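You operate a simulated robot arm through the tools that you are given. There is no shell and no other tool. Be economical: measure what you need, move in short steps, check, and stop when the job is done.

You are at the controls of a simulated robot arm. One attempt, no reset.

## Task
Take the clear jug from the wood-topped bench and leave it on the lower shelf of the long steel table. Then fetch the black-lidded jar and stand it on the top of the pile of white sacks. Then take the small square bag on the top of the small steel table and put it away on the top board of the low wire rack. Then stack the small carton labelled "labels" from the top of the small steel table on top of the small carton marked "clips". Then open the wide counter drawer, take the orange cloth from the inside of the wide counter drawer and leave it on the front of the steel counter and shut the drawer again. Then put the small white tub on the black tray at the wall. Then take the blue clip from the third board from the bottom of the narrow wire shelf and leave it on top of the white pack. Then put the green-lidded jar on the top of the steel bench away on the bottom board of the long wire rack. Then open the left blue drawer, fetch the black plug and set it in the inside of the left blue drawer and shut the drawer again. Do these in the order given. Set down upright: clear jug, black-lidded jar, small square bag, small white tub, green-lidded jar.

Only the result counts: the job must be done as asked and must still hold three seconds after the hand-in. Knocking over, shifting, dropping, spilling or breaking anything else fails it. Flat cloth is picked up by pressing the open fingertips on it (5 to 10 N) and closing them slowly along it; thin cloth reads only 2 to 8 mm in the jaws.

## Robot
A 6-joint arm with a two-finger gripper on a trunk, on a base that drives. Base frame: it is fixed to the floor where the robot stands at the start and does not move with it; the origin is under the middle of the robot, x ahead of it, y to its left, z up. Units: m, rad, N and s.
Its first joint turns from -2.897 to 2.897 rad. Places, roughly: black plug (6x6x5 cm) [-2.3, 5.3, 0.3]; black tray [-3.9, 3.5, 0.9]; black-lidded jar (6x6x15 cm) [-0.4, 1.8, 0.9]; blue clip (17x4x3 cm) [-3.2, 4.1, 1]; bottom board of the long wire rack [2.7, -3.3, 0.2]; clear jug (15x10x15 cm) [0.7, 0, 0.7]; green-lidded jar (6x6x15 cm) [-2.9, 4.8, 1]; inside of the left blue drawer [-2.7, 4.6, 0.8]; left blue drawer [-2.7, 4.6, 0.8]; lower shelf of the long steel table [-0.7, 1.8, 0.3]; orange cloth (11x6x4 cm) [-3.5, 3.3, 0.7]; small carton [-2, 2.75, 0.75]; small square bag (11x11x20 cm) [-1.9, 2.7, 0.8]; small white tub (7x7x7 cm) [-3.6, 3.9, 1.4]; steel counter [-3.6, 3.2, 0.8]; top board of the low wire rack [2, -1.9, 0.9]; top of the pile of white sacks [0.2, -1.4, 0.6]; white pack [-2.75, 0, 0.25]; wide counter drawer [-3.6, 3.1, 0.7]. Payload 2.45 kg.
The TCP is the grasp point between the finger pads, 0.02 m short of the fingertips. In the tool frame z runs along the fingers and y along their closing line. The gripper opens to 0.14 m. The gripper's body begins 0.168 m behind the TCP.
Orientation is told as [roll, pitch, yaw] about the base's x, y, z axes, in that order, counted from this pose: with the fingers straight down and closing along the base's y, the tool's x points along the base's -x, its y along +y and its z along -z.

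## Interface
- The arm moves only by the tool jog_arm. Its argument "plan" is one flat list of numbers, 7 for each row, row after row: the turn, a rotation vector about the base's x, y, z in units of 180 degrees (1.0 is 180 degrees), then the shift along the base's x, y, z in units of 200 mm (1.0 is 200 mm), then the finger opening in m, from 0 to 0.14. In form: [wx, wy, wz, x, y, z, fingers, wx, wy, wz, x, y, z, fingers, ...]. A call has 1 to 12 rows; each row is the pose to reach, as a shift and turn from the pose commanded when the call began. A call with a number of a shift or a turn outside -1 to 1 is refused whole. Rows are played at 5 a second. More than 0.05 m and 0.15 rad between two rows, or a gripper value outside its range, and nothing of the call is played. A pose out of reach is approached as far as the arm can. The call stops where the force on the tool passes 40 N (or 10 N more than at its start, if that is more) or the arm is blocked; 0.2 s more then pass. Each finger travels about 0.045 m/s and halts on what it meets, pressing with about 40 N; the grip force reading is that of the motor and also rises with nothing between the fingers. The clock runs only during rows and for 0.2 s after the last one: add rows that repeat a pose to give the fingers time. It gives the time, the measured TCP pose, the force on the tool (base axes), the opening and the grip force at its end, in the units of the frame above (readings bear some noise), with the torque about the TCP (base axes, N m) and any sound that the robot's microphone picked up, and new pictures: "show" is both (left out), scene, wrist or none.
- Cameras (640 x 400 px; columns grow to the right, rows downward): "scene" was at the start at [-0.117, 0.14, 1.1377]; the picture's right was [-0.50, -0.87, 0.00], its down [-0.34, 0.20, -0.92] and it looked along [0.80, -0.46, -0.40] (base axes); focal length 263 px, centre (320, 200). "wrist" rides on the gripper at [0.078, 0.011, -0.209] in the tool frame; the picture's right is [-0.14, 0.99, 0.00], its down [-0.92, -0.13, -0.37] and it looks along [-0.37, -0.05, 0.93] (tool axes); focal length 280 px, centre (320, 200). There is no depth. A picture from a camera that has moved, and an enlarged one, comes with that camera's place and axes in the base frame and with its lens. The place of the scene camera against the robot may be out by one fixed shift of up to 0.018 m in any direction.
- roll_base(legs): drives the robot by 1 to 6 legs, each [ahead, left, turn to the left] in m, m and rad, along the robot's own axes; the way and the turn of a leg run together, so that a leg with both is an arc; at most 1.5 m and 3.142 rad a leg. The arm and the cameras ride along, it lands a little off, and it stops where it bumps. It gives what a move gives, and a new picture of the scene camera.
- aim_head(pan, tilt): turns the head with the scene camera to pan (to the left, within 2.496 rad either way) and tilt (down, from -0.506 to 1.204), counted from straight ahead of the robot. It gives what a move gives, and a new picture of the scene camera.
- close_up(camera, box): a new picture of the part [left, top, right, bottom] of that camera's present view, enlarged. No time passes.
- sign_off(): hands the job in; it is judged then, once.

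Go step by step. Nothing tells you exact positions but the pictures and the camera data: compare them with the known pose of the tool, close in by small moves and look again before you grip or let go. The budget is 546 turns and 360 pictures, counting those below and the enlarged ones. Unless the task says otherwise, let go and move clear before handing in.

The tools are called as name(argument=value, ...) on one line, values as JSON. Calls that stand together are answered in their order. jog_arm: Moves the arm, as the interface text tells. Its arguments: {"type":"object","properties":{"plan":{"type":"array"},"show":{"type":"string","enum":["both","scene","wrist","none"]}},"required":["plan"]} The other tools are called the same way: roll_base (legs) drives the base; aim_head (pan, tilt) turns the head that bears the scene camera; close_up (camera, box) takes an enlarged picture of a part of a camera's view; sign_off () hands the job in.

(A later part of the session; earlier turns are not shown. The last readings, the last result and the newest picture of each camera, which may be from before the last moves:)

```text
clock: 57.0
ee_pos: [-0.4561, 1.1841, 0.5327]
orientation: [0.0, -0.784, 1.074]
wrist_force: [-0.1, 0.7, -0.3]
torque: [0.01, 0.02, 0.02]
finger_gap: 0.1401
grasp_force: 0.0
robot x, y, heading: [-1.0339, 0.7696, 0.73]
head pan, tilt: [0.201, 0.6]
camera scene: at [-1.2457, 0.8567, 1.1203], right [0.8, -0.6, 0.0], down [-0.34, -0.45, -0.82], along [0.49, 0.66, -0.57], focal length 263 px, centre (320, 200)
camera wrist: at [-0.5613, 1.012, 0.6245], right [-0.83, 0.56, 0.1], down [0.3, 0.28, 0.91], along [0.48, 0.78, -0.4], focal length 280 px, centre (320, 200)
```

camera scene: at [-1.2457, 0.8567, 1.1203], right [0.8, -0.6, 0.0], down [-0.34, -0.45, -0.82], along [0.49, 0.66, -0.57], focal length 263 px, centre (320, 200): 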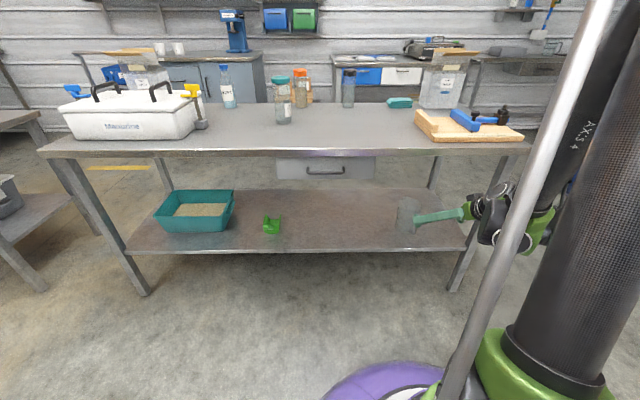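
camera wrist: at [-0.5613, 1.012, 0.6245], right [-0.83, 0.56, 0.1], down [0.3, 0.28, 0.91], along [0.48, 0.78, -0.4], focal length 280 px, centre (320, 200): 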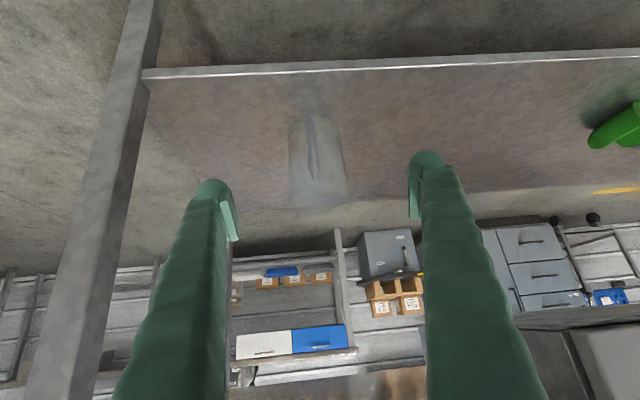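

The jug stands on the shelf. I rise clear of the table edge and then enlarge the view of the jars on top.

jog_arm(plan=[0, 0, 0, -0.06, -0.08, 0.2, 0.14, 0, 0, 0, -0.1, -0.14, 0.42, 0.14, 0, 0, 0, -0.15, -0.2, 0.65, 0.14, 0, 0, 0, -0.15, -0.2, 0.85, 0.14, 0, 0, 0, -0.15, -0.2, 1.0, 0.14], show="none")

jog_arm(plan=[0, 0, 0, 0, 0, 0.24, 0.14, 0, 0, 0, 0, 0, 0.48, 0.14, 0, 0, 0, 0, 0, 0.72, 0.14, 0, 0, 0, 0, 0, 0.96, 0.14, 0, 0, 0, 0, 0, 0.96, 0.14], show="none")

close_up(camera="scene", box=[200, 50, 440, 200])

```text
clock: 58.2
ee_pos: [-0.4845, 1.1424, 0.736]
orientation: [-0.002, -0.785, 1.076]
wrist_force: [1.2, -0.6, 0.0]
torque: [0.0, 0.04, 0.01]
finger_gap: 0.1398
grasp_force: 0.0
robot x, y, heading: [-1.0319, 0.771, 0.732]
head pan, tilt: [0.201, 0.6]
```

```text
clock: 59.4
ee_pos: [-0.4847, 1.1439, 0.9259]
orientation: [0.001, -0.785, 1.074]
wrist_force: [-0.8, 0.0, -0.7]
torque: [0.0, -0.03, -0.01]
finger_gap: 0.1399
grasp_force: 0.1
robot x, y, heading: [-1.0325, 0.7748, 0.728]
head pan, tilt: [0.201, 0.6]
```

```text
2.67 times, centred on (320, 125) of scene
camera zoom: at [-1.2458, 0.8566, 1.1203], right [0.8, -0.6, 0.0], down [-0.34, -0.45, -0.83], along [0.49, 0.66, -0.56], focal length 702 px, centre (320, 400)
```

zoom: 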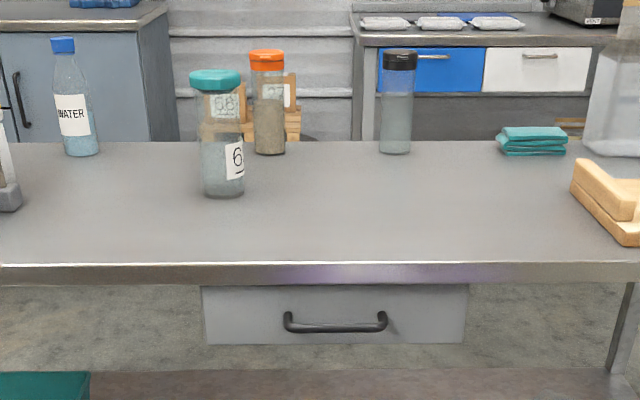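

The black-lidded jar stands at about [-0.39, 1.78], 0.43 m in from the front edge. I turn the tool vertical and high, then drive closer.

jog_arm(plan=[-0.037, 0.02, 0, 0.03, 0.03, 0.2, 0.14, -0.074, 0.04, 0, 0.08, 0.08, 0.38, 0.14, -0.111, 0.06, 0, 0.14, 0.14, 0.55, 0.14, -0.148, 0.08, 0, 0.2, 0.2, 0.6, 0.14, -0.185, 0.1, 0, 0.25, 0.25, 0.6, 0.14, -0.22, 0.119, 0, 0.3, 0.3, 0.6, 0.14, -0.22, 0.119, 0, 0.3, 0.3, 0.6, 0.14], show="none")

roll_base(legs=[[0.294, 0.142, 0]])

```text
clock: 61.0
ee_pos: [-0.4253, 1.2033, 1.0465]
orientation: [0.0, 0.0, 1.073]
wrist_force: [-0.9, -0.5, 0.4]
torque: [0.02, 0.02, 0.01]
finger_gap: 0.14
grasp_force: 0.0
robot x, y, heading: [-1.0317, 0.7722, 0.733]
head pan, tilt: [0.201, 0.6]
```

```text
clock: 63.2
ee_pos: [-0.3095, 1.5067, 1.0463]
orientation: [0.002, -0.001, 1.081]
wrist_force: [0.3, -0.6, -0.4]
torque: [-0.01, 0.02, 0.0]
finger_gap: 0.14
grasp_force: 0.1
robot x, y, heading: [-0.9158, 1.073, 0.738]
head pan, tilt: [0.201, 0.6]
camera scene: at [-1.127, 1.1549, 1.1203], right [0.81, -0.59, 0.0], down [-0.33, -0.46, -0.82], along [0.49, 0.66, -0.57], focal length 263 px, centre (320, 200)
```

scene: 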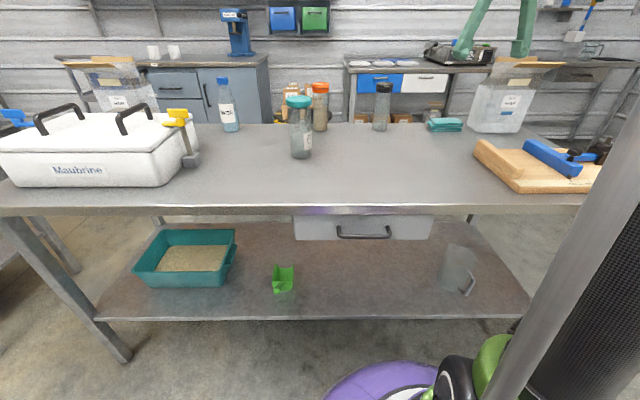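

jog_arm(plan=[0, 0, 0, -0.08, 0.2, 0, 0.14, 0, 0, 0, -0.16, 0.4, 0, 0.14, 0, 0, 0, -0.24, 0.6, 0, 0.14, 0, 0, 0, -0.3, 0.8, 0, 0.14, 0, 0, 0, -0.3, 0.8, 0, 0.14])

```text
clock: 64.4
ee_pos: [-0.3692, 1.6649, 1.0456]
orientation: [0.001, -0.001, 1.083]
wrist_force: [0.0, 0.1, -0.4]
torque: [0.01, -0.05, 0.02]
finger_gap: 0.1399
grasp_force: 0.2
robot x, y, heading: [-0.9118, 1.072, 0.738]
head pan, tilt: [0.201, 0.6]
camera scene: at [-1.127, 1.1549, 1.1203], right [0.81, -0.59, 0.0], down [-0.33, -0.46, -0.82], along [0.49, 0.66, -0.57], focal length 263 px, centre (320, 200)
camera wrist: at [-0.4144, 1.6018, 1.254], right [-0.81, 0.59, 0.0], down [0.55, 0.75, 0.37], along [0.22, 0.3, -0.93], focal length 280 px, centre (320, 200)
```

scene: 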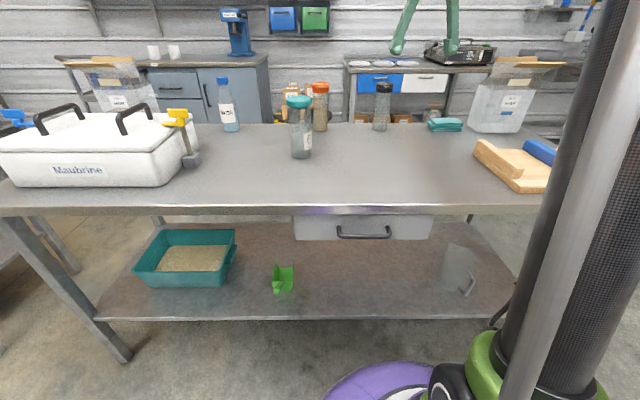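
wrist: 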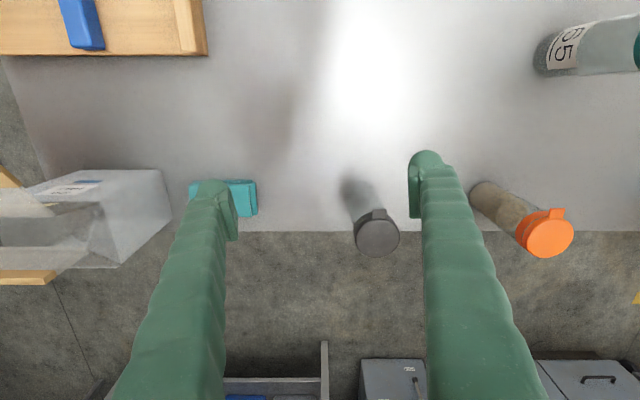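

jog_arm(plan=[0, 0, 0, 0, 0.2, 0, 0.14, 0, 0, 0, 0, 0.4, 0, 0.14, 0, 0, 0, 0, 0.55, 0, 0.14, 0, 0, 0, 0, 0.55, 0, 0.14], show="wrist")

```text
clock: 65.4
ee_pos: [-0.3686, 1.7757, 1.0454]
orientation: [0.001, -0.002, 1.081]
wrist_force: [-0.1, 0.0, 0.0]
torque: [0.0, 0.02, 0.01]
finger_gap: 0.1399
grasp_force: 0.1
robot x, y, heading: [-0.913, 1.0667, 0.742]
head pan, tilt: [0.201, 0.6]
camera wrist: at [-0.4136, 1.7126, 1.2549], right [-0.81, 0.59, 0.0], down [0.55, 0.75, 0.37], along [0.22, 0.3, -0.93], focal length 280 px, centre (320, 200)
```

wrist: 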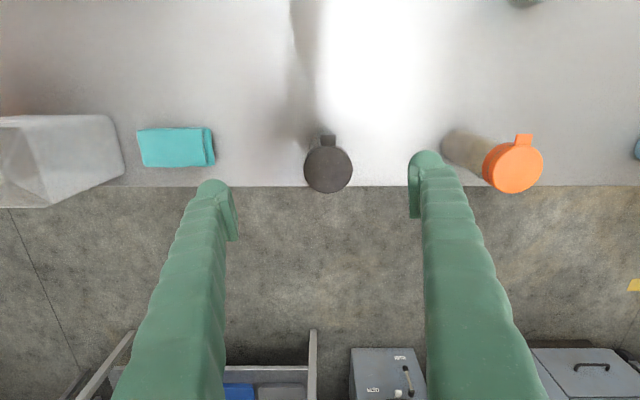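

jog_arm(plan=[0, 0, 0, -0.01, 0.055, -0.2, 0.14, 0, 0, 0, -0.01, 0.055, -0.4, 0.14, 0, 0, 0, -0.01, 0.055, -0.6, 0.14, 0, 0, 0, -0.01, 0.055, -0.75, 0.14, 0, 0, 0, -0.01, 0.055, -0.75, 0.14])

```text
clock: 66.6
ee_pos: [-0.3695, 1.7896, 0.8973]
orientation: [0.001, 0.0, 1.082]
wrist_force: [0.5, -0.7, -0.8]
torque: [-0.01, 0.0, -0.01]
finger_gap: 0.1401
grasp_force: 0.0
robot x, y, heading: [-0.913, 1.0719, 0.736]
head pan, tilt: [0.201, 0.6]
camera scene: at [-1.127, 1.155, 1.1203], right [0.81, -0.59, 0.0], down [-0.33, -0.46, -0.82], along [0.49, 0.66, -0.57], focal length 263 px, centre (320, 200)
camera wrist: at [-0.4144, 1.7259, 1.1063], right [-0.81, 0.59, 0.0], down [0.55, 0.75, 0.37], along [0.22, 0.3, -0.93], focal length 280 px, centre (320, 200)
```

scene: 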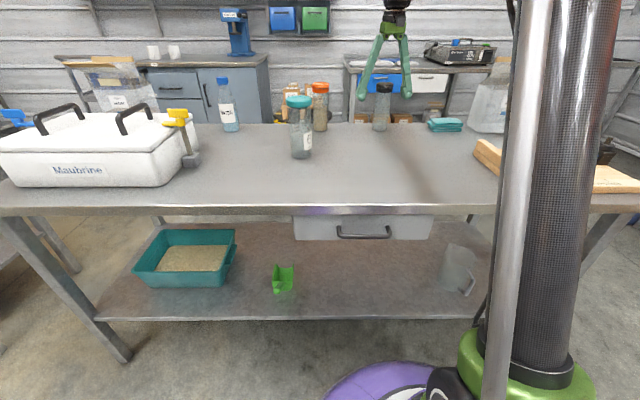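
wrist: 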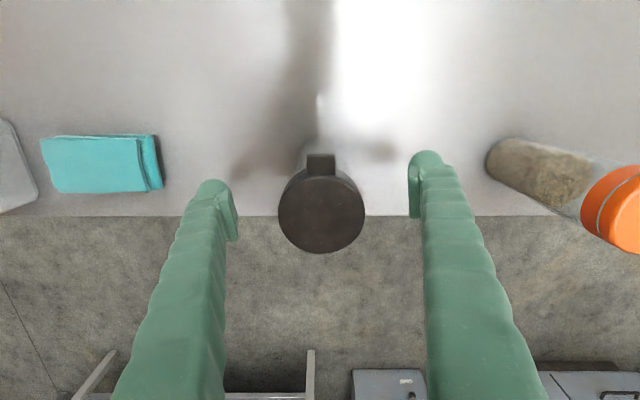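

jog_arm(plan=[0, 0, 0, -0.02, -0.035, -0.08, 0.14, 0, 0, 0, -0.02, -0.035, -0.08, 0.1, 0, 0, 0, -0.02, -0.035, -0.08, 0.06, 0, 0, 0, -0.02, -0.035, -0.08, 0.03, 0, 0, 0, -0.02, -0.035, -0.08, 0.03, 0, 0, 0, -0.02, -0.035, -0.08, 0.03, 0, 0, 0, -0.02, -0.035, -0.08, 0.03, 0, 0, 0, -0.02, -0.035, -0.08, 0.03], show="wrist")

```text
clock: 68.4
ee_pos: [-0.3742, 1.7819, 0.8814]
orientation: [0.0, 0.0, 1.083]
wrist_force: [-0.4, 0.0, 0.3]
torque: [0.01, 0.0, 0.01]
finger_gap: 0.0559
grasp_force: 40.0
robot x, y, heading: [-0.9146, 1.0699, 0.74]
head pan, tilt: [0.201, 0.6]
camera wrist: at [-0.419, 1.7185, 1.0906], right [-0.81, 0.59, 0.0], down [0.55, 0.75, 0.37], along [0.22, 0.3, -0.93], focal length 280 px, centre (320, 200)
```

wrist: 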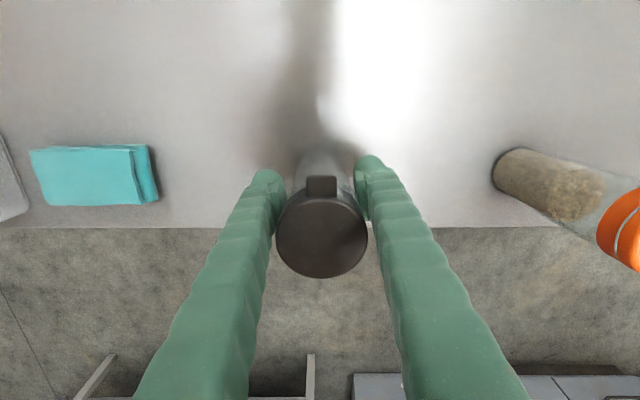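

Gripped at 0.056. I lift and pull in, then back into the aisle.

jog_arm(plan=[0, 0, 0, 0, 0, 0.2, 0.03, 0, 0, 0, 0, 0, 0.4, 0.03, 0, 0, 0, 0, 0, 0.6, 0.03, 0, 0, 0, 0, 0, 0.8, 0.03, 0, 0, 0, -0.1, -0.16, 0.95, 0.03, 0, 0, 0, -0.22, -0.32, 1.0, 0.03, 0, 0, 0, -0.34, -0.48, 1.0, 0.03, 0, 0, 0, -0.44, -0.6, 1.0, 0.03, 0, 0, 0, -0.44, -0.6, 1.0, 0.03], show="wrist")

roll_base(legs=[[-0.28, -0.13, 0]])

```text
clock: 70.4
ee_pos: [-0.4644, 1.6612, 1.0789]
orientation: [0.0, 0.001, 1.081]
wrist_force: [-0.2, 0.1, -1.8]
torque: [0.03, 0.0, 0.05]
finger_gap: 0.0563
grasp_force: 40.3
robot x, y, heading: [-0.9108, 1.0703, 0.734]
head pan, tilt: [0.201, 0.6]
camera wrist: at [-0.509, 1.5985, 1.2885], right [-0.81, 0.59, 0.0], down [0.55, 0.75, 0.37], along [0.22, 0.3, -0.93], focal length 280 px, centre (320, 200)
```

wrist: 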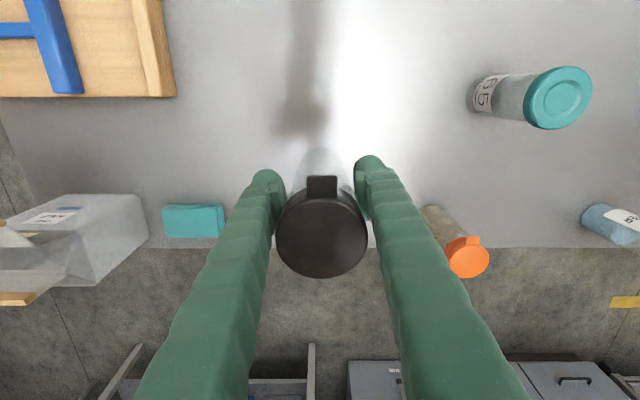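

```text
clock: 72.5
ee_pos: [-0.5833, 1.3813, 1.079]
orientation: [-0.001, 0.0, 1.082]
wrist_force: [0.5, 0.3, -0.8]
torque: [-0.02, -0.02, -0.02]
finger_gap: 0.056
grasp_force: 39.6
robot x, y, heading: [-1.0328, 0.7886, 0.738]
head pan, tilt: [0.201, 0.6]
camera scene: at [-1.2465, 0.8732, 1.1203], right [0.81, -0.59, 0.0], down [-0.33, -0.46, -0.82], along [0.49, 0.67, -0.57], focal length 263 px, centre (320, 200)
```

scene: 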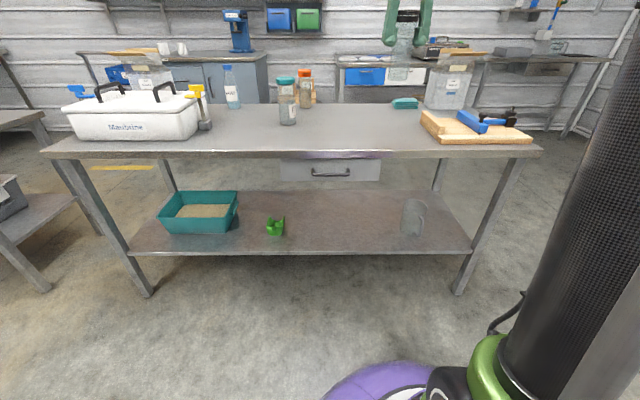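

roll_base(legs=[[0.216, -0.926, 0], [0, 0, -2.638], [0.8, 0.08, 0]])

aim_head(pan=1.5, tilt=0.5)

```text
clock: 87.4
ee_pos: [-0.5808, -1.239, 1.0786]
orientation: [0.001, -0.001, -1.572]
wrist_force: [-0.2, -0.4, -2.3]
torque: [0.0, -0.04, 0.0]
finger_gap: 0.056
grasp_force: 40.0
robot x, y, heading: [-0.4621, -0.5027, -1.918]
head pan, tilt: [0.201, 0.6]
camera scene: at [-0.2512, -0.4631, 1.1203], right [-0.99, 0.15, 0.0], down [0.08, 0.56, -0.82], along [-0.12, -0.82, -0.57], focal length 263 px, centre (320, 200)
```

scene: 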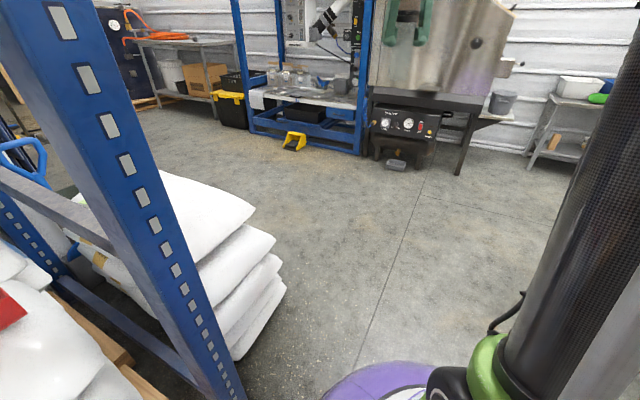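

```text
clock: 88.9
ee_pos: [-0.5795, -1.24, 1.0792]
orientation: [0.001, 0.0, -1.573]
wrist_force: [-0.4, 0.5, -1.4]
torque: [0.04, 0.01, -0.03]
finger_gap: 0.0559
grasp_force: 40.2
robot x, y, heading: [-0.4625, -0.5083, -1.921]
head pan, tilt: [1.499, 0.499]
camera scene: at [-0.1552, -0.4127, 1.1294], right [-0.41, -0.91, 0.0], down [-0.44, 0.19, -0.88], along [0.8, -0.36, -0.48], focal length 263 px, centre (320, 200)
```

scene: 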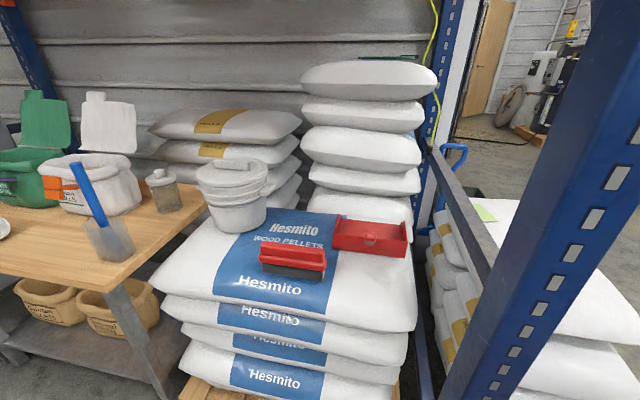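

roll_base(legs=[[0.936, 0.032, 0], [0, 0, 1.6]])

aim_head(pan=0.2, tilt=0.6)

```text
clock: 97.7
ee_pos: [-0.0082, -1.4567, 1.0793]
orientation: [0.001, 0.001, 0.058]
wrist_force: [0.2, -0.2, -1.6]
torque: [0.02, -0.02, 0.02]
finger_gap: 0.0557
grasp_force: 39.9
robot x, y, heading: [-0.7516, -1.3808, -0.285]
head pan, tilt: [1.499, 0.499]
camera scene: at [-0.8541, -1.0609, 1.1294], right [0.94, -0.35, 0.0], down [-0.17, -0.45, -0.88], along [0.31, 0.82, -0.48], focal length 263 px, centre (320, 200)
```

scene: 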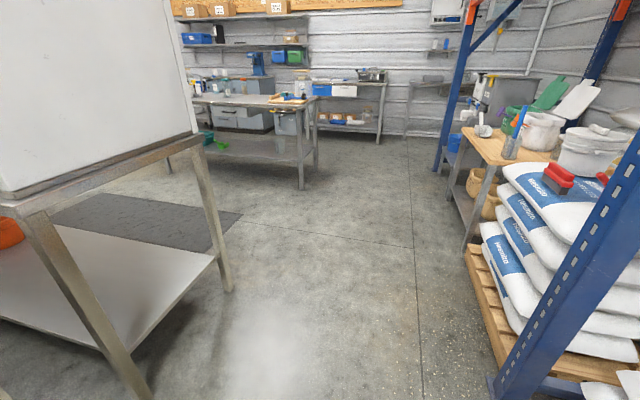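

```text
clock: 99.1
ee_pos: [-0.008, -1.4564, 1.0793]
orientation: [-0.001, 0.001, 0.058]
wrist_force: [-0.6, 0.2, 0.3]
torque: [-0.04, 0.0, 0.0]
finger_gap: 0.0557
grasp_force: 40.0
robot x, y, heading: [-0.7461, -1.3794, -0.288]
head pan, tilt: [0.201, 0.6]
camera scene: at [-0.798, -1.1537, 1.1203], right [-0.09, -1.0, 0.0], down [-0.56, 0.05, -0.82], along [0.82, -0.07, -0.57], focal length 263 px, centre (320, 200)
```

scene: 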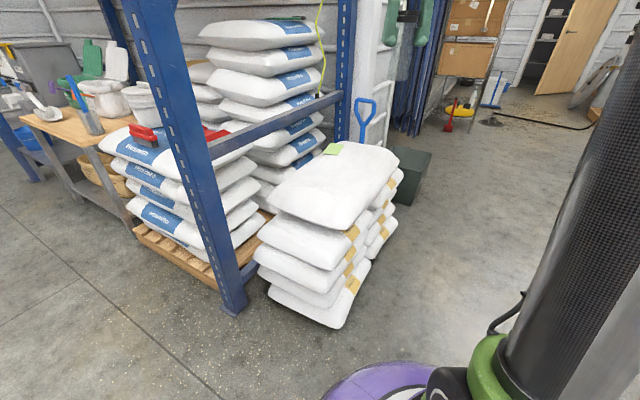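

The pile's top is centred near [0.19, -1.33]. I move the jar over it and look with the wrist camera.

jog_arm(plan=[0, 0, 0, 0.2, 0.13, 0, 0.03, 0, 0, 0, 0.4, 0.27, -0.1, 0.03, 0, 0, 0, 0.6, 0.42, -0.25, 0.03, 0, 0, 0, 0.84, 0.55, -0.4, 0.03, 0, 0, 0, 0.84, 0.55, -0.6, 0.03, 0, 0, 0, 0.84, 0.55, -0.6, 0.03])

```text
refused: row 2 steps farther than a row can; nothing moved
```

jog_arm(plan=[0, 0, 0, 0.18, 0.12, 0, 0.03, 0, 0, 0, 0.36, 0.24, -0.06, 0.03, 0, 0, 0, 0.54, 0.36, -0.16, 0.03, 0, 0, 0, 0.7, 0.46, -0.3, 0.03, 0, 0, 0, 0.84, 0.55, -0.45, 0.03, 0, 0, 0, 0.84, 0.55, -0.6, 0.03, 0, 0, 0, 0.84, 0.55, -0.6, 0.03])

```text
clock: 100.7
ee_pos: [0.161, -1.3456, 0.9595]
orientation: [-0.001, 0.0, 0.057]
wrist_force: [0.8, -0.2, -1.1]
torque: [-0.03, 0.02, -0.01]
finger_gap: 0.056
grasp_force: 40.1
robot x, y, heading: [-0.7488, -1.3762, -0.285]
head pan, tilt: [0.201, 0.6]
camera scene: at [-0.798, -1.1537, 1.1203], right [-0.09, -1.0, 0.0], down [-0.56, 0.05, -0.82], along [0.82, -0.07, -0.57], focal length 263 px, centre (320, 200)
camera wrist: at [0.0842, -1.3386, 1.1675], right [0.08, 1.0, 0.0], down [0.93, -0.07, 0.37], along [0.37, -0.03, -0.93], focal length 280 px, centre (320, 200)
```

scene: 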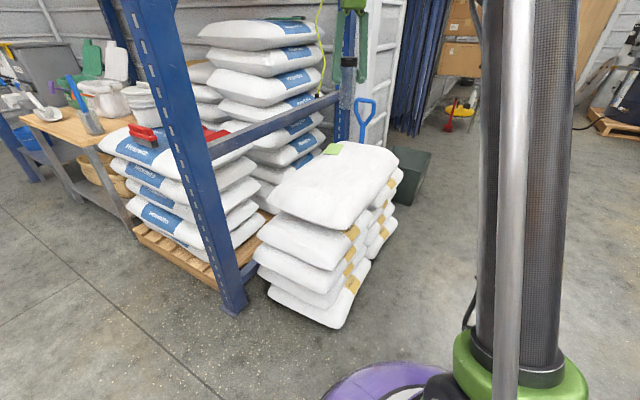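
wrist: 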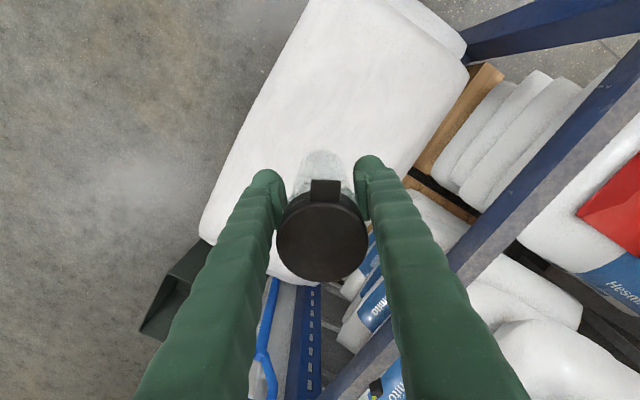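

The jar is right above the middle of the top sack. I lower it.

jog_arm(plan=[0, 0, 0, 0, 0, -0.2, 0.03, 0, 0, 0, 0, 0, -0.4, 0.03, 0, 0, 0, 0, 0, -0.6, 0.03, 0, 0, 0, 0, 0, -0.8, 0.03, 0, 0, 0, 0, 0, -1.0, 0.03, 0, 0, 0, 0, 0, -1.0, 0.03])

```text
clock: 102.1
ee_pos: [0.162, -1.3482, 0.759]
orientation: [0.001, 0.001, 0.057]
wrist_force: [-0.1, 0.6, -1.1]
torque: [0.02, 0.04, 0.01]
finger_gap: 0.0559
grasp_force: 40.4
robot x, y, heading: [-0.7445, -1.3807, -0.285]
head pan, tilt: [0.201, 0.6]
camera scene: at [-0.7979, -1.1537, 1.1203], right [-0.09, -1.0, 0.0], down [-0.56, 0.05, -0.82], along [0.82, -0.07, -0.57], focal length 263 px, centre (320, 200)
camera wrist: at [0.0843, -1.3399, 0.967], right [0.08, 1.0, 0.0], down [0.93, -0.08, 0.37], along [0.37, -0.03, -0.93], focal length 280 px, centre (320, 200)
```

scene: 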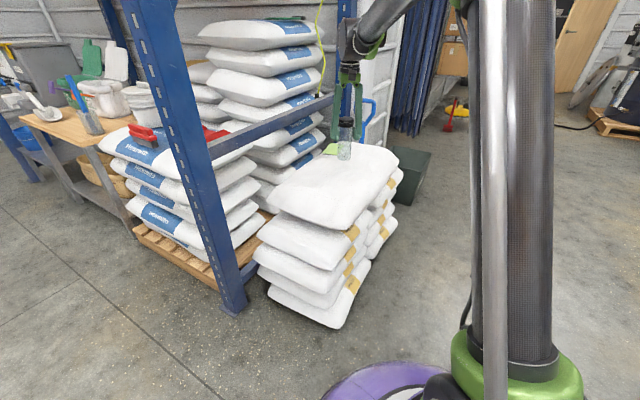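
wrist: 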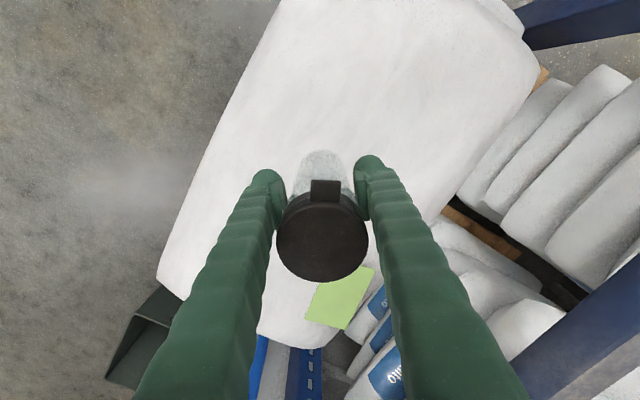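

jog_arm(plan=[0, 0, 0, 0, 0, -0.15, 0.03, 0, 0, 0, 0, 0, -0.3, 0.03, 0, 0, 0, 0, 0, -0.3, 0.03], show="scene")

close_up(camera="scene", box=[240, 80, 440, 205])

```text
clock: 102.9
ee_pos: [0.1607, -1.3461, 0.6998]
orientation: [0.0, -0.003, 0.056]
wrist_force: [3.6, 0.7, 36.5]
torque: [0.0, -0.39, 0.02]
finger_gap: 0.056
grasp_force: 39.9
robot x, y, heading: [-0.7498, -1.3817, -0.29]
head pan, tilt: [0.201, 0.6]
camera scene: at [-0.7992, -1.1537, 1.1202], right [-0.09, -1.0, 0.0], down [-0.56, 0.05, -0.83], along [0.82, -0.07, -0.56], focal length 263 px, centre (320, 200)
```

scene: 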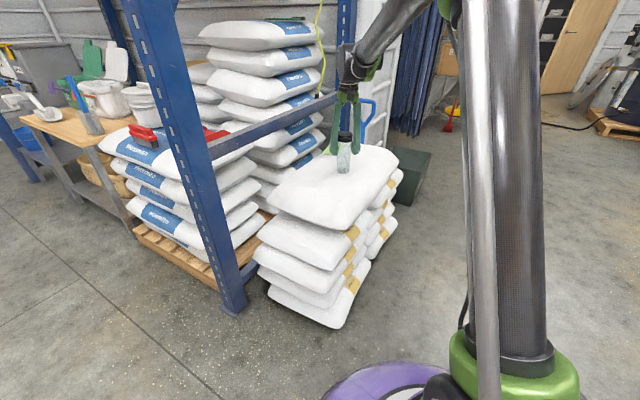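

```text
3.20 times, centred on (340, 142) of scene
camera zoom: at [-0.7992, -1.1537, 1.1202], right [-0.09, -1.0, 0.0], down [-0.56, 0.05, -0.83], along [0.82, -0.07, -0.56], focal length 842 px, centre (256, 384)
```

zoom: 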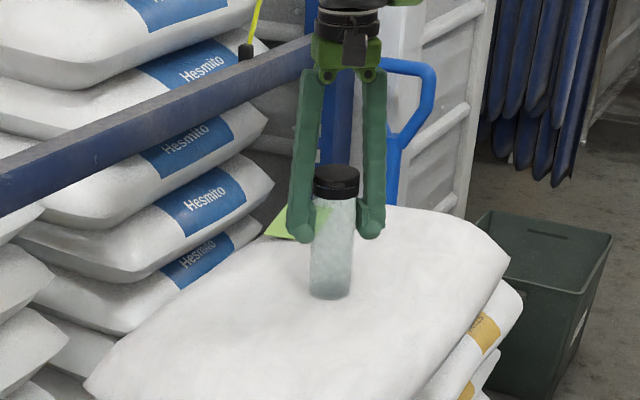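

It touched down. I ease off slightly and open.

jog_arm(plan=[0, 0, 0, 0, 0, 0.015, 0.03, 0, 0, 0, 0, 0, 0.015, 0.055, 0, 0, 0, 0, 0, 0.015, 0.07, 0, 0, 0, 0, 0, 0.015, 0.09, 0, 0, 0, 0, 0, 0.015, 0.1, 0, 0, 0, 0, 0, 0.015, 0.1], show="wrist")

close_up(camera="scene", box=[240, 80, 440, 205])

```text
clock: 104.3
ee_pos: [0.162, -1.3456, 0.7009]
orientation: [0.0, -0.001, 0.059]
wrist_force: [-0.7, -1.0, -0.1]
torque: [0.04, -0.03, -0.02]
finger_gap: 0.0999
grasp_force: 0.0
robot x, y, heading: [-0.75, -1.3782, -0.29]
head pan, tilt: [0.201, 0.6]
camera wrist: at [0.084, -1.3385, 0.9105], right [0.08, 1.0, 0.0], down [0.93, -0.08, 0.37], along [0.37, -0.03, -0.93], focal length 280 px, centre (320, 200)
```

wrist: 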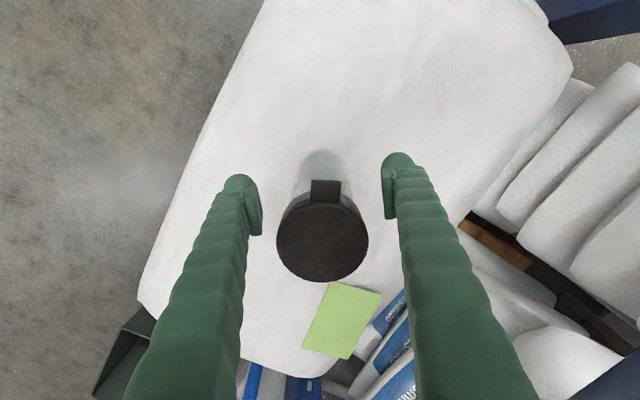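

```text
3.20 times, centred on (340, 142) of scene
camera zoom: at [-0.798, -1.1537, 1.1203], right [-0.09, -1.0, 0.0], down [-0.56, 0.05, -0.82], along [0.82, -0.07, -0.57], focal length 842 px, centre (256, 384)
```

zoom: 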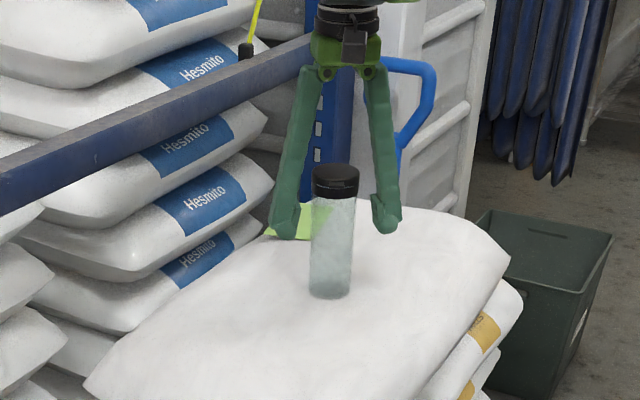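

The jar stands upright on the pile. I rise clear and confirm.

jog_arm(plan=[0, 0, 0, 0, 0, 0.2, 0.1, 0, 0, 0, 0, 0, 0.4, 0.1, 0, 0, 0, 0, 0, 0.6, 0.1, 0, 0, 0, 0, 0, 0.8, 0.1, 0, 0, 0, 0, 0, 1.0, 0.1, 0, 0, 0, -0.2, -0.1, 1.0, 0.1, 0, 0, 0, -0.4, -0.2, 1.0, 0.1, 0, 0, 0, -0.6, -0.3, 1.0, 0.1, 0, 0, 0, -0.8, -0.4, 1.0, 0.1, 0, 0, 0, -0.8, -0.4, 1.0, 0.1], show="scene")

aim_head(pan=-0.5, tilt=0.35)

aim_head(pan=-1.6, tilt=0.35)

```text
clock: 106.5
ee_pos: [0.0003, -1.4259, 0.9026]
orientation: [0.001, 0.0, 0.058]
wrist_force: [0.4, 0.5, 0.4]
torque: [-0.01, -0.03, 0.0]
finger_gap: 0.0998
grasp_force: 0.1
robot x, y, heading: [-0.7442, -1.382, -0.286]
head pan, tilt: [0.201, 0.6]
camera scene: at [-0.798, -1.1537, 1.1203], right [-0.09, -1.0, 0.0], down [-0.56, 0.05, -0.82], along [0.82, -0.07, -0.57], focal length 263 px, centre (320, 200)
```

scene: 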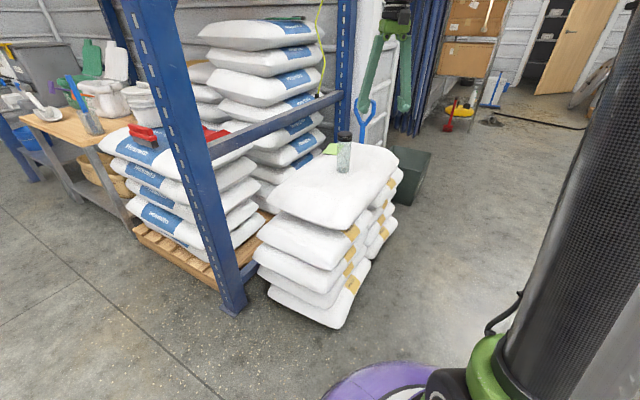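

```text
clock: 107.6
ee_pos: [0.0012, -1.4253, 0.9041]
orientation: [0.001, 0.001, 0.058]
wrist_force: [-0.6, 0.7, 0.9]
torque: [-0.02, -0.01, -0.04]
finger_gap: 0.0999
grasp_force: 0.1
robot x, y, heading: [-0.7468, -1.3788, -0.284]
head pan, tilt: [-0.499, 0.351]
camera scene: at [-0.8204, -1.2119, 1.143], right [-0.71, -0.71, 0.0], down [-0.24, 0.24, -0.94], along [0.66, -0.66, -0.34], focal length 263 px, centre (320, 200)
```

scene: 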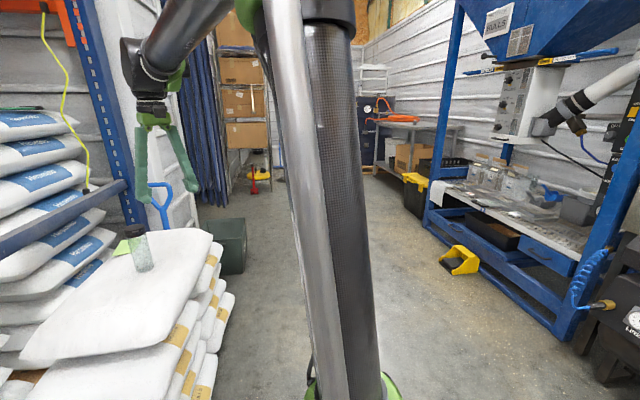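

```text
clock: 108.9
ee_pos: [0.0021, -1.4254, 0.9031]
orientation: [0.0, 0.0, 0.057]
wrist_force: [0.1, 0.1, -0.6]
torque: [0.01, -0.01, -0.01]
finger_gap: 0.1001
grasp_force: 0.0
robot x, y, heading: [-0.7431, -1.3752, -0.288]
head pan, tilt: [-1.6, 0.351]
camera scene: at [-0.9151, -1.2345, 1.1431], right [-0.95, 0.31, 0.0], down [0.11, 0.33, -0.94], along [-0.29, -0.89, -0.34], focal length 263 px, centre (320, 200)
```

scene: 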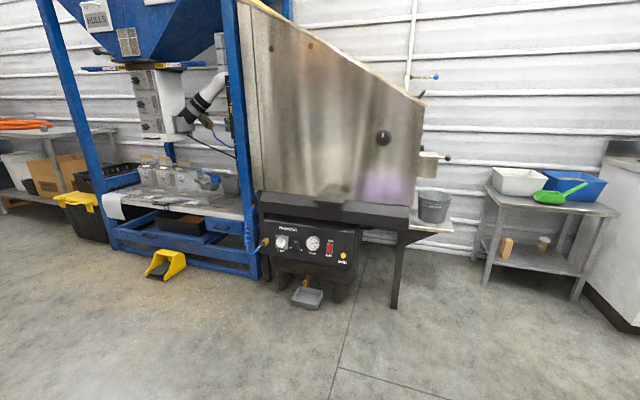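

The jar holds. Next is the small square bag at the far end of the aisle: I raise the hand, and drive back round the rack post and into the aisle.

jog_arm(plan=[0, 0, 0, 0, 0, 0.24, 0.1, 0, 0, 0, 0, 0, 0.48, 0.1, 0, 0, 0, 0, 0, 0.72, 0.1, 0, 0, 0, 0, 0, 0.9, 0.1], show="none")

roll_base(legs=[[0, 0, -1.6], [-0.85, -0.02, 0], [-0.85, -0.02, 0], [0, 0, 2.094], [0, 0, 2.094]])

aim_head(pan=0, tilt=0.3)

```text
clock: 109.9
ee_pos: [0.002, -1.4264, 1.0835]
orientation: [0.0, 0.003, 0.056]
wrist_force: [0.7, 0.5, -0.2]
torque: [0.06, 0.0, -0.05]
finger_gap: 0.0997
grasp_force: 0.1
robot x, y, heading: [-0.7476, -1.3775, -0.293]
head pan, tilt: [-1.6, 0.351]
```

```text
clock: 132.4
ee_pos: [-0.8794, 0.7118, 1.0819]
orientation: [0.0, 0.002, 2.636]
wrist_force: [0.1, -0.9, -0.5]
torque: [-0.03, -0.03, 0.0]
finger_gap: 0.0996
grasp_force: 0.0
robot x, y, heading: [-0.2766, 0.2727, 2.289]
head pan, tilt: [-1.6, 0.351]
camera scene: at [-0.2148, 0.0848, 1.1431], right [0.64, -0.77, 0.0], down [-0.26, -0.22, -0.94], along [0.72, 0.6, -0.34], focal length 263 px, centre (320, 200)
```

scene: 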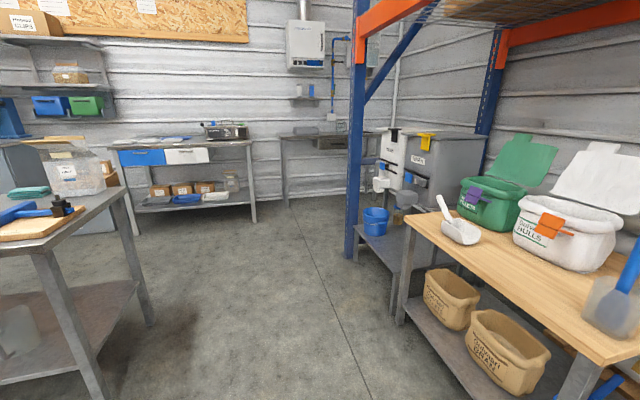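

```text
clock: 134.1
ee_pos: [-0.8804, 0.7132, 1.0839]
orientation: [0.001, 0.0, 2.635]
wrist_force: [0.0, -0.8, 0.0]
torque: [0.0, 0.05, -0.02]
finger_gap: 0.0999
grasp_force: 0.0
robot x, y, heading: [-0.2674, 0.2728, 2.292]
head pan, tilt: [0.0, 0.3]
camera scene: at [-0.3482, 0.0957, 1.1477], right [0.75, 0.66, 0.0], down [0.2, -0.22, -0.96], along [-0.63, 0.72, -0.3], focal length 263 px, centre (320, 200)
```

scene: 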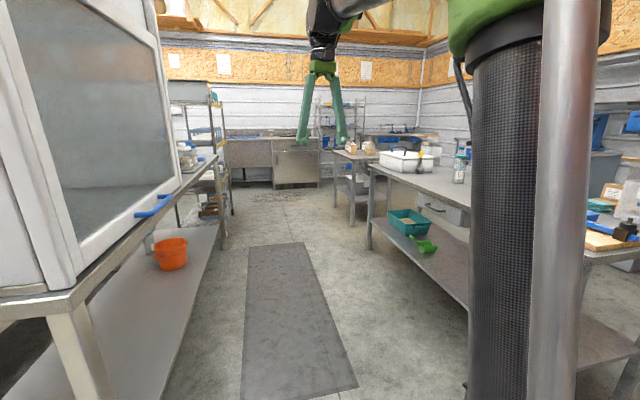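

roll_base(legs=[[0.472, 0.038, 0], [1.366, 0.304, 0]])

aim_head(pan=-0.5, tilt=0.4)

```text
clock: 143.5
ee_pos: [-2.3506, 1.8749, 1.0823]
orientation: [0.0, 0.0, 2.637]
wrist_force: [0.2, 0.0, 0.2]
torque: [0.0, 0.0, -0.02]
finger_gap: 0.0999
grasp_force: 0.0
robot x, y, heading: [-1.7416, 1.4318, 2.292]
head pan, tilt: [0.0, 0.3]
camera scene: at [-1.8185, 1.2582, 1.1477], right [0.75, 0.66, 0.0], down [0.19, -0.22, -0.96], along [-0.63, 0.72, -0.3], focal length 263 px, centre (320, 200)
```

scene: 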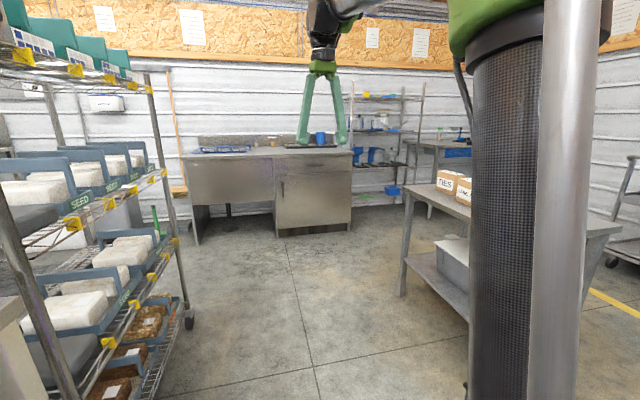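

```text
clock: 144.4
ee_pos: [-2.3495, 1.8746, 1.0835]
orientation: [0.002, 0.0, 2.637]
wrist_force: [0.0, 0.1, 0.3]
torque: [-0.02, -0.01, 0.01]
finger_gap: 0.1002
grasp_force: 0.0
robot x, y, heading: [-1.7467, 1.4343, 2.287]
head pan, tilt: [-0.499, 0.4]
camera scene: at [-1.7773, 1.2784, 1.1385], right [0.98, 0.22, 0.0], down [0.09, -0.38, -0.92], along [-0.2, 0.9, -0.39], focal length 263 px, centre (320, 200)
```

scene: 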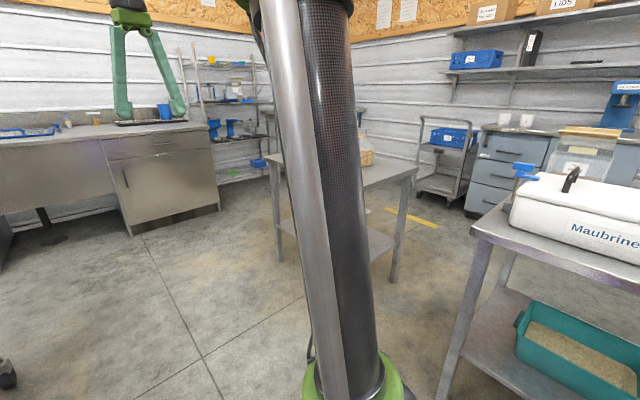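

roll_base(legs=[[0.777, 0.143, 0], [0, 0, -1.4]])

aim_head(pan=0.15, tilt=0.6)

```text
clock: 152.1
ee_pos: [-2.0611, 2.6148, 1.083]
orientation: [-0.002, 0.002, 1.275]
wrist_force: [0.5, -0.5, 0.2]
torque: [0.02, -0.01, 0.0]
finger_gap: 0.1001
grasp_force: 0.0
robot x, y, heading: [-2.3634, 1.9299, 0.93]
head pan, tilt: [-0.499, 0.4]
camera scene: at [-2.5411, 1.9318, 1.1385], right [0.42, -0.91, 0.0], down [-0.35, -0.16, -0.92], along [0.84, 0.38, -0.39], focal length 263 px, centre (320, 200)
```

scene: 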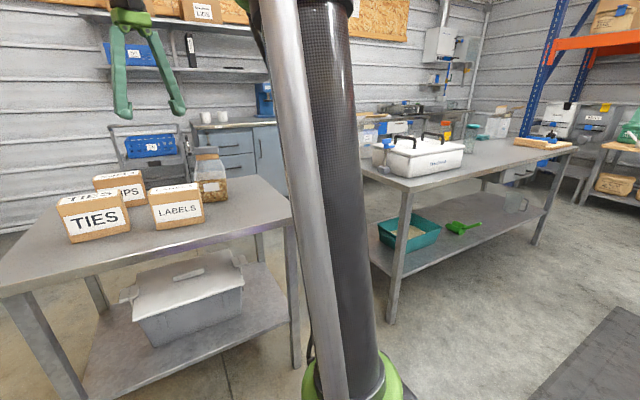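

```text
clock: 153.1
ee_pos: [-2.0604, 2.6147, 1.0823]
orientation: [-0.001, 0.0, 1.274]
wrist_force: [0.1, 0.5, -0.3]
torque: [-0.04, 0.01, -0.02]
finger_gap: 0.0997
grasp_force: 0.0
robot x, y, heading: [-2.3611, 1.9278, 0.93]
head pan, tilt: [0.15, 0.6]
camera scene: at [-2.5835, 1.971, 1.1203], right [0.88, -0.47, 0.0], down [-0.27, -0.5, -0.83], along [0.39, 0.73, -0.56], focal length 263 px, centre (320, 200)
```

scene: 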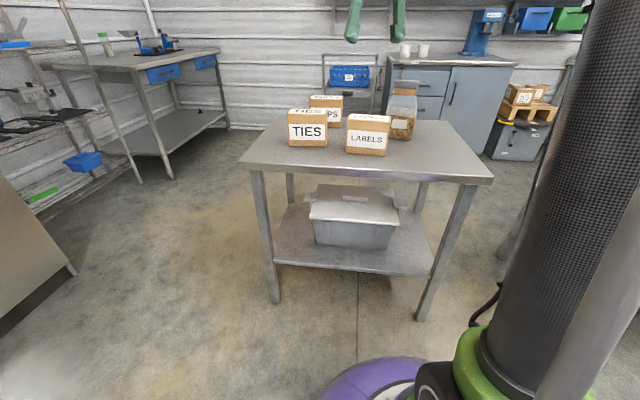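

close_up(camera="scene", box=[230, 60, 500, 229])

jog_arm(plan=[0, 0, 0, 0, 0, 0, 0.14], show="wrist")

```text
2.37 times, centred on (365, 144) of scene
camera zoom: at [-2.5835, 1.971, 1.1203], right [0.88, -0.47, 0.0], down [-0.27, -0.5, -0.83], along [0.39, 0.73, -0.56], focal length 623 px, centre (214, 331)
```

zoom: 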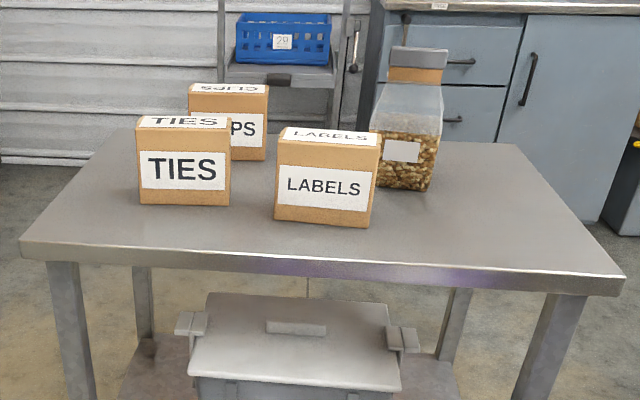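

```text
clock: 153.5
ee_pos: [-2.0593, 2.6148, 1.0829]
orientation: [-0.001, -0.001, 1.272]
wrist_force: [-0.2, 0.0, -0.5]
torque: [-0.02, 0.03, 0.02]
finger_gap: 0.1345
grasp_force: 0.0
robot x, y, heading: [-2.3599, 1.9303, 0.931]
head pan, tilt: [0.15, 0.6]
camera wrist: at [-2.0921, 2.5441, 1.2919], right [-0.91, 0.42, 0.0], down [0.39, 0.84, 0.37], along [0.15, 0.33, -0.93], focal length 280 px, centre (320, 200)
```

wrist: 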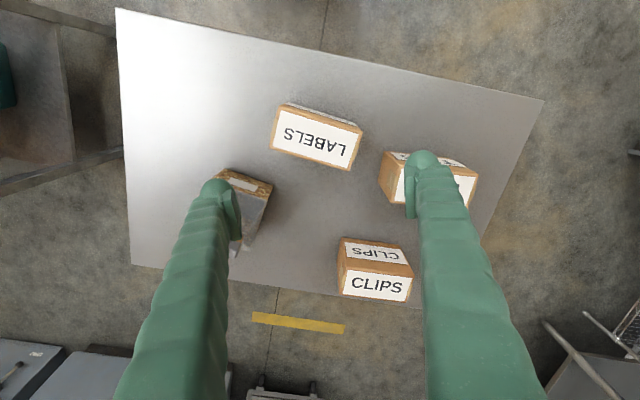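

I see the bag of nuts standing behind LABELS on the small table (top about z 0.775), near [-1.88, 2.67]. I move over it to see its orientation.

jog_arm(plan=[0, 0, 0, 0.22, 0, 0, 0.14, 0, 0, 0, 0.44, 0, 0, 0.14, 0, 0, 0, 0.66, 0, 0, 0.14, 0, 0, 0, 0.8, 0, 0, 0.14, 0, 0, 0, 0.8, 0, 0, 0.14], show="wrist")

```text
clock: 154.7
ee_pos: [-1.8992, 2.6139, 1.0824]
orientation: [0.001, 0.001, 1.274]
wrist_force: [-0.4, -1.3, -0.5]
torque: [0.01, -0.01, -0.02]
finger_gap: 0.1401
grasp_force: 0.1
robot x, y, heading: [-2.3646, 1.93, 0.93]
head pan, tilt: [0.15, 0.6]
camera wrist: at [-1.9308, 2.5423, 1.2924], right [-0.91, 0.42, 0.0], down [0.39, 0.84, 0.37], along [0.15, 0.33, -0.93], focal length 280 px, centre (320, 200)
```

wrist: 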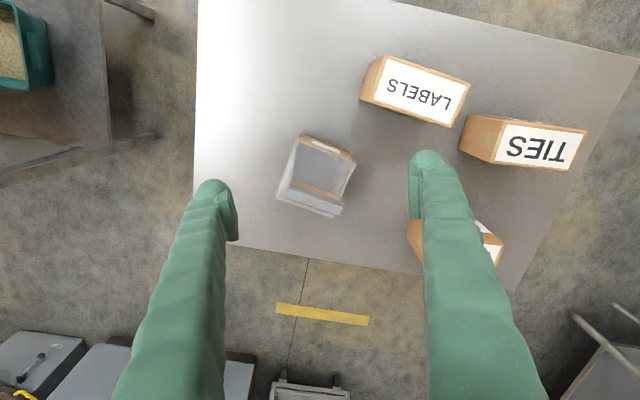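

jog_arm(plan=[0, 0, -0.04, 0.03, 0.05, 0, 0.14, 0, 0, -0.08, 0.06, 0.1, 0, 0.14, 0, 0, -0.12, 0.095, 0.155, 0, 0.14, 0, 0, -0.151, 0.095, 0.155, 0, 0.14, 0, 0, -0.151, 0.095, 0.155, 0, 0.14], show="wrist")

close_up(camera="wrist", box=[200, 80, 440, 230])

```text
clock: 155.9
ee_pos: [-1.8803, 2.6455, 1.0827]
orientation: [-0.001, 0.001, 0.799]
wrist_force: [0.0, 0.4, 0.5]
torque: [0.0, -0.05, 0.01]
finger_gap: 0.1399
grasp_force: 0.1
robot x, y, heading: [-2.3652, 1.9269, 0.93]
head pan, tilt: [0.15, 0.6]
camera wrist: at [-1.9418, 2.5978, 1.2919], right [-0.61, 0.79, 0.0], down [0.73, 0.57, 0.37], along [0.29, 0.23, -0.93], focal length 280 px, centre (320, 200)
```

wrist: 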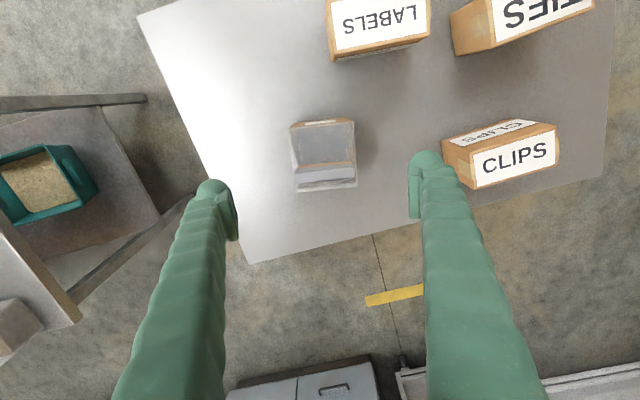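

```text
2.67 times, centred on (320, 155) of wrist
camera zoom: at [-1.9418, 2.5978, 1.2919], right [-0.61, 0.79, 0.0], down [0.73, 0.57, 0.37], along [0.29, 0.23, -0.93], focal length 748 px, centre (320, 320)
```

zoom: 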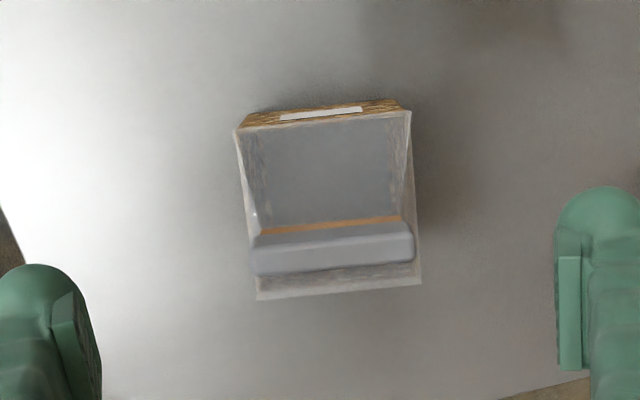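

The bag is aligned with the fingers. I centre over it and descend.

jog_arm(plan=[0, 0, 0, 0.06, 0.1, 0, 0.14, 0, 0, 0, 0.06, 0.1, -0.2, 0.14, 0, 0, 0, 0.06, 0.1, -0.4, 0.14, 0, 0, 0, 0.06, 0.1, -0.6, 0.14, 0, 0, 0, 0.06, 0.1, -0.6, 0.14], show="wrist")

```text
clock: 157.1
ee_pos: [-1.8702, 2.667, 0.9617]
orientation: [0.001, 0.0, 0.799]
wrist_force: [0.0, 0.3, 0.6]
torque: [-0.03, 0.02, 0.04]
finger_gap: 0.1398
grasp_force: 0.0
robot x, y, heading: [-2.3671, 1.9295, 0.924]
head pan, tilt: [0.15, 0.6]
camera wrist: at [-1.9309, 2.6185, 1.1712], right [-0.61, 0.79, 0.0], down [0.73, 0.57, 0.37], along [0.29, 0.23, -0.93], focal length 280 px, centre (320, 200)
```

wrist: 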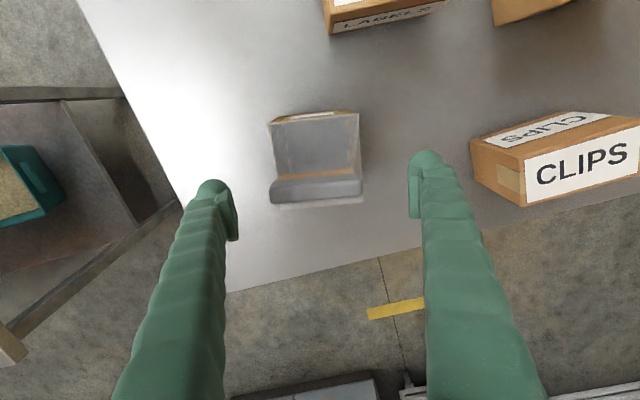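

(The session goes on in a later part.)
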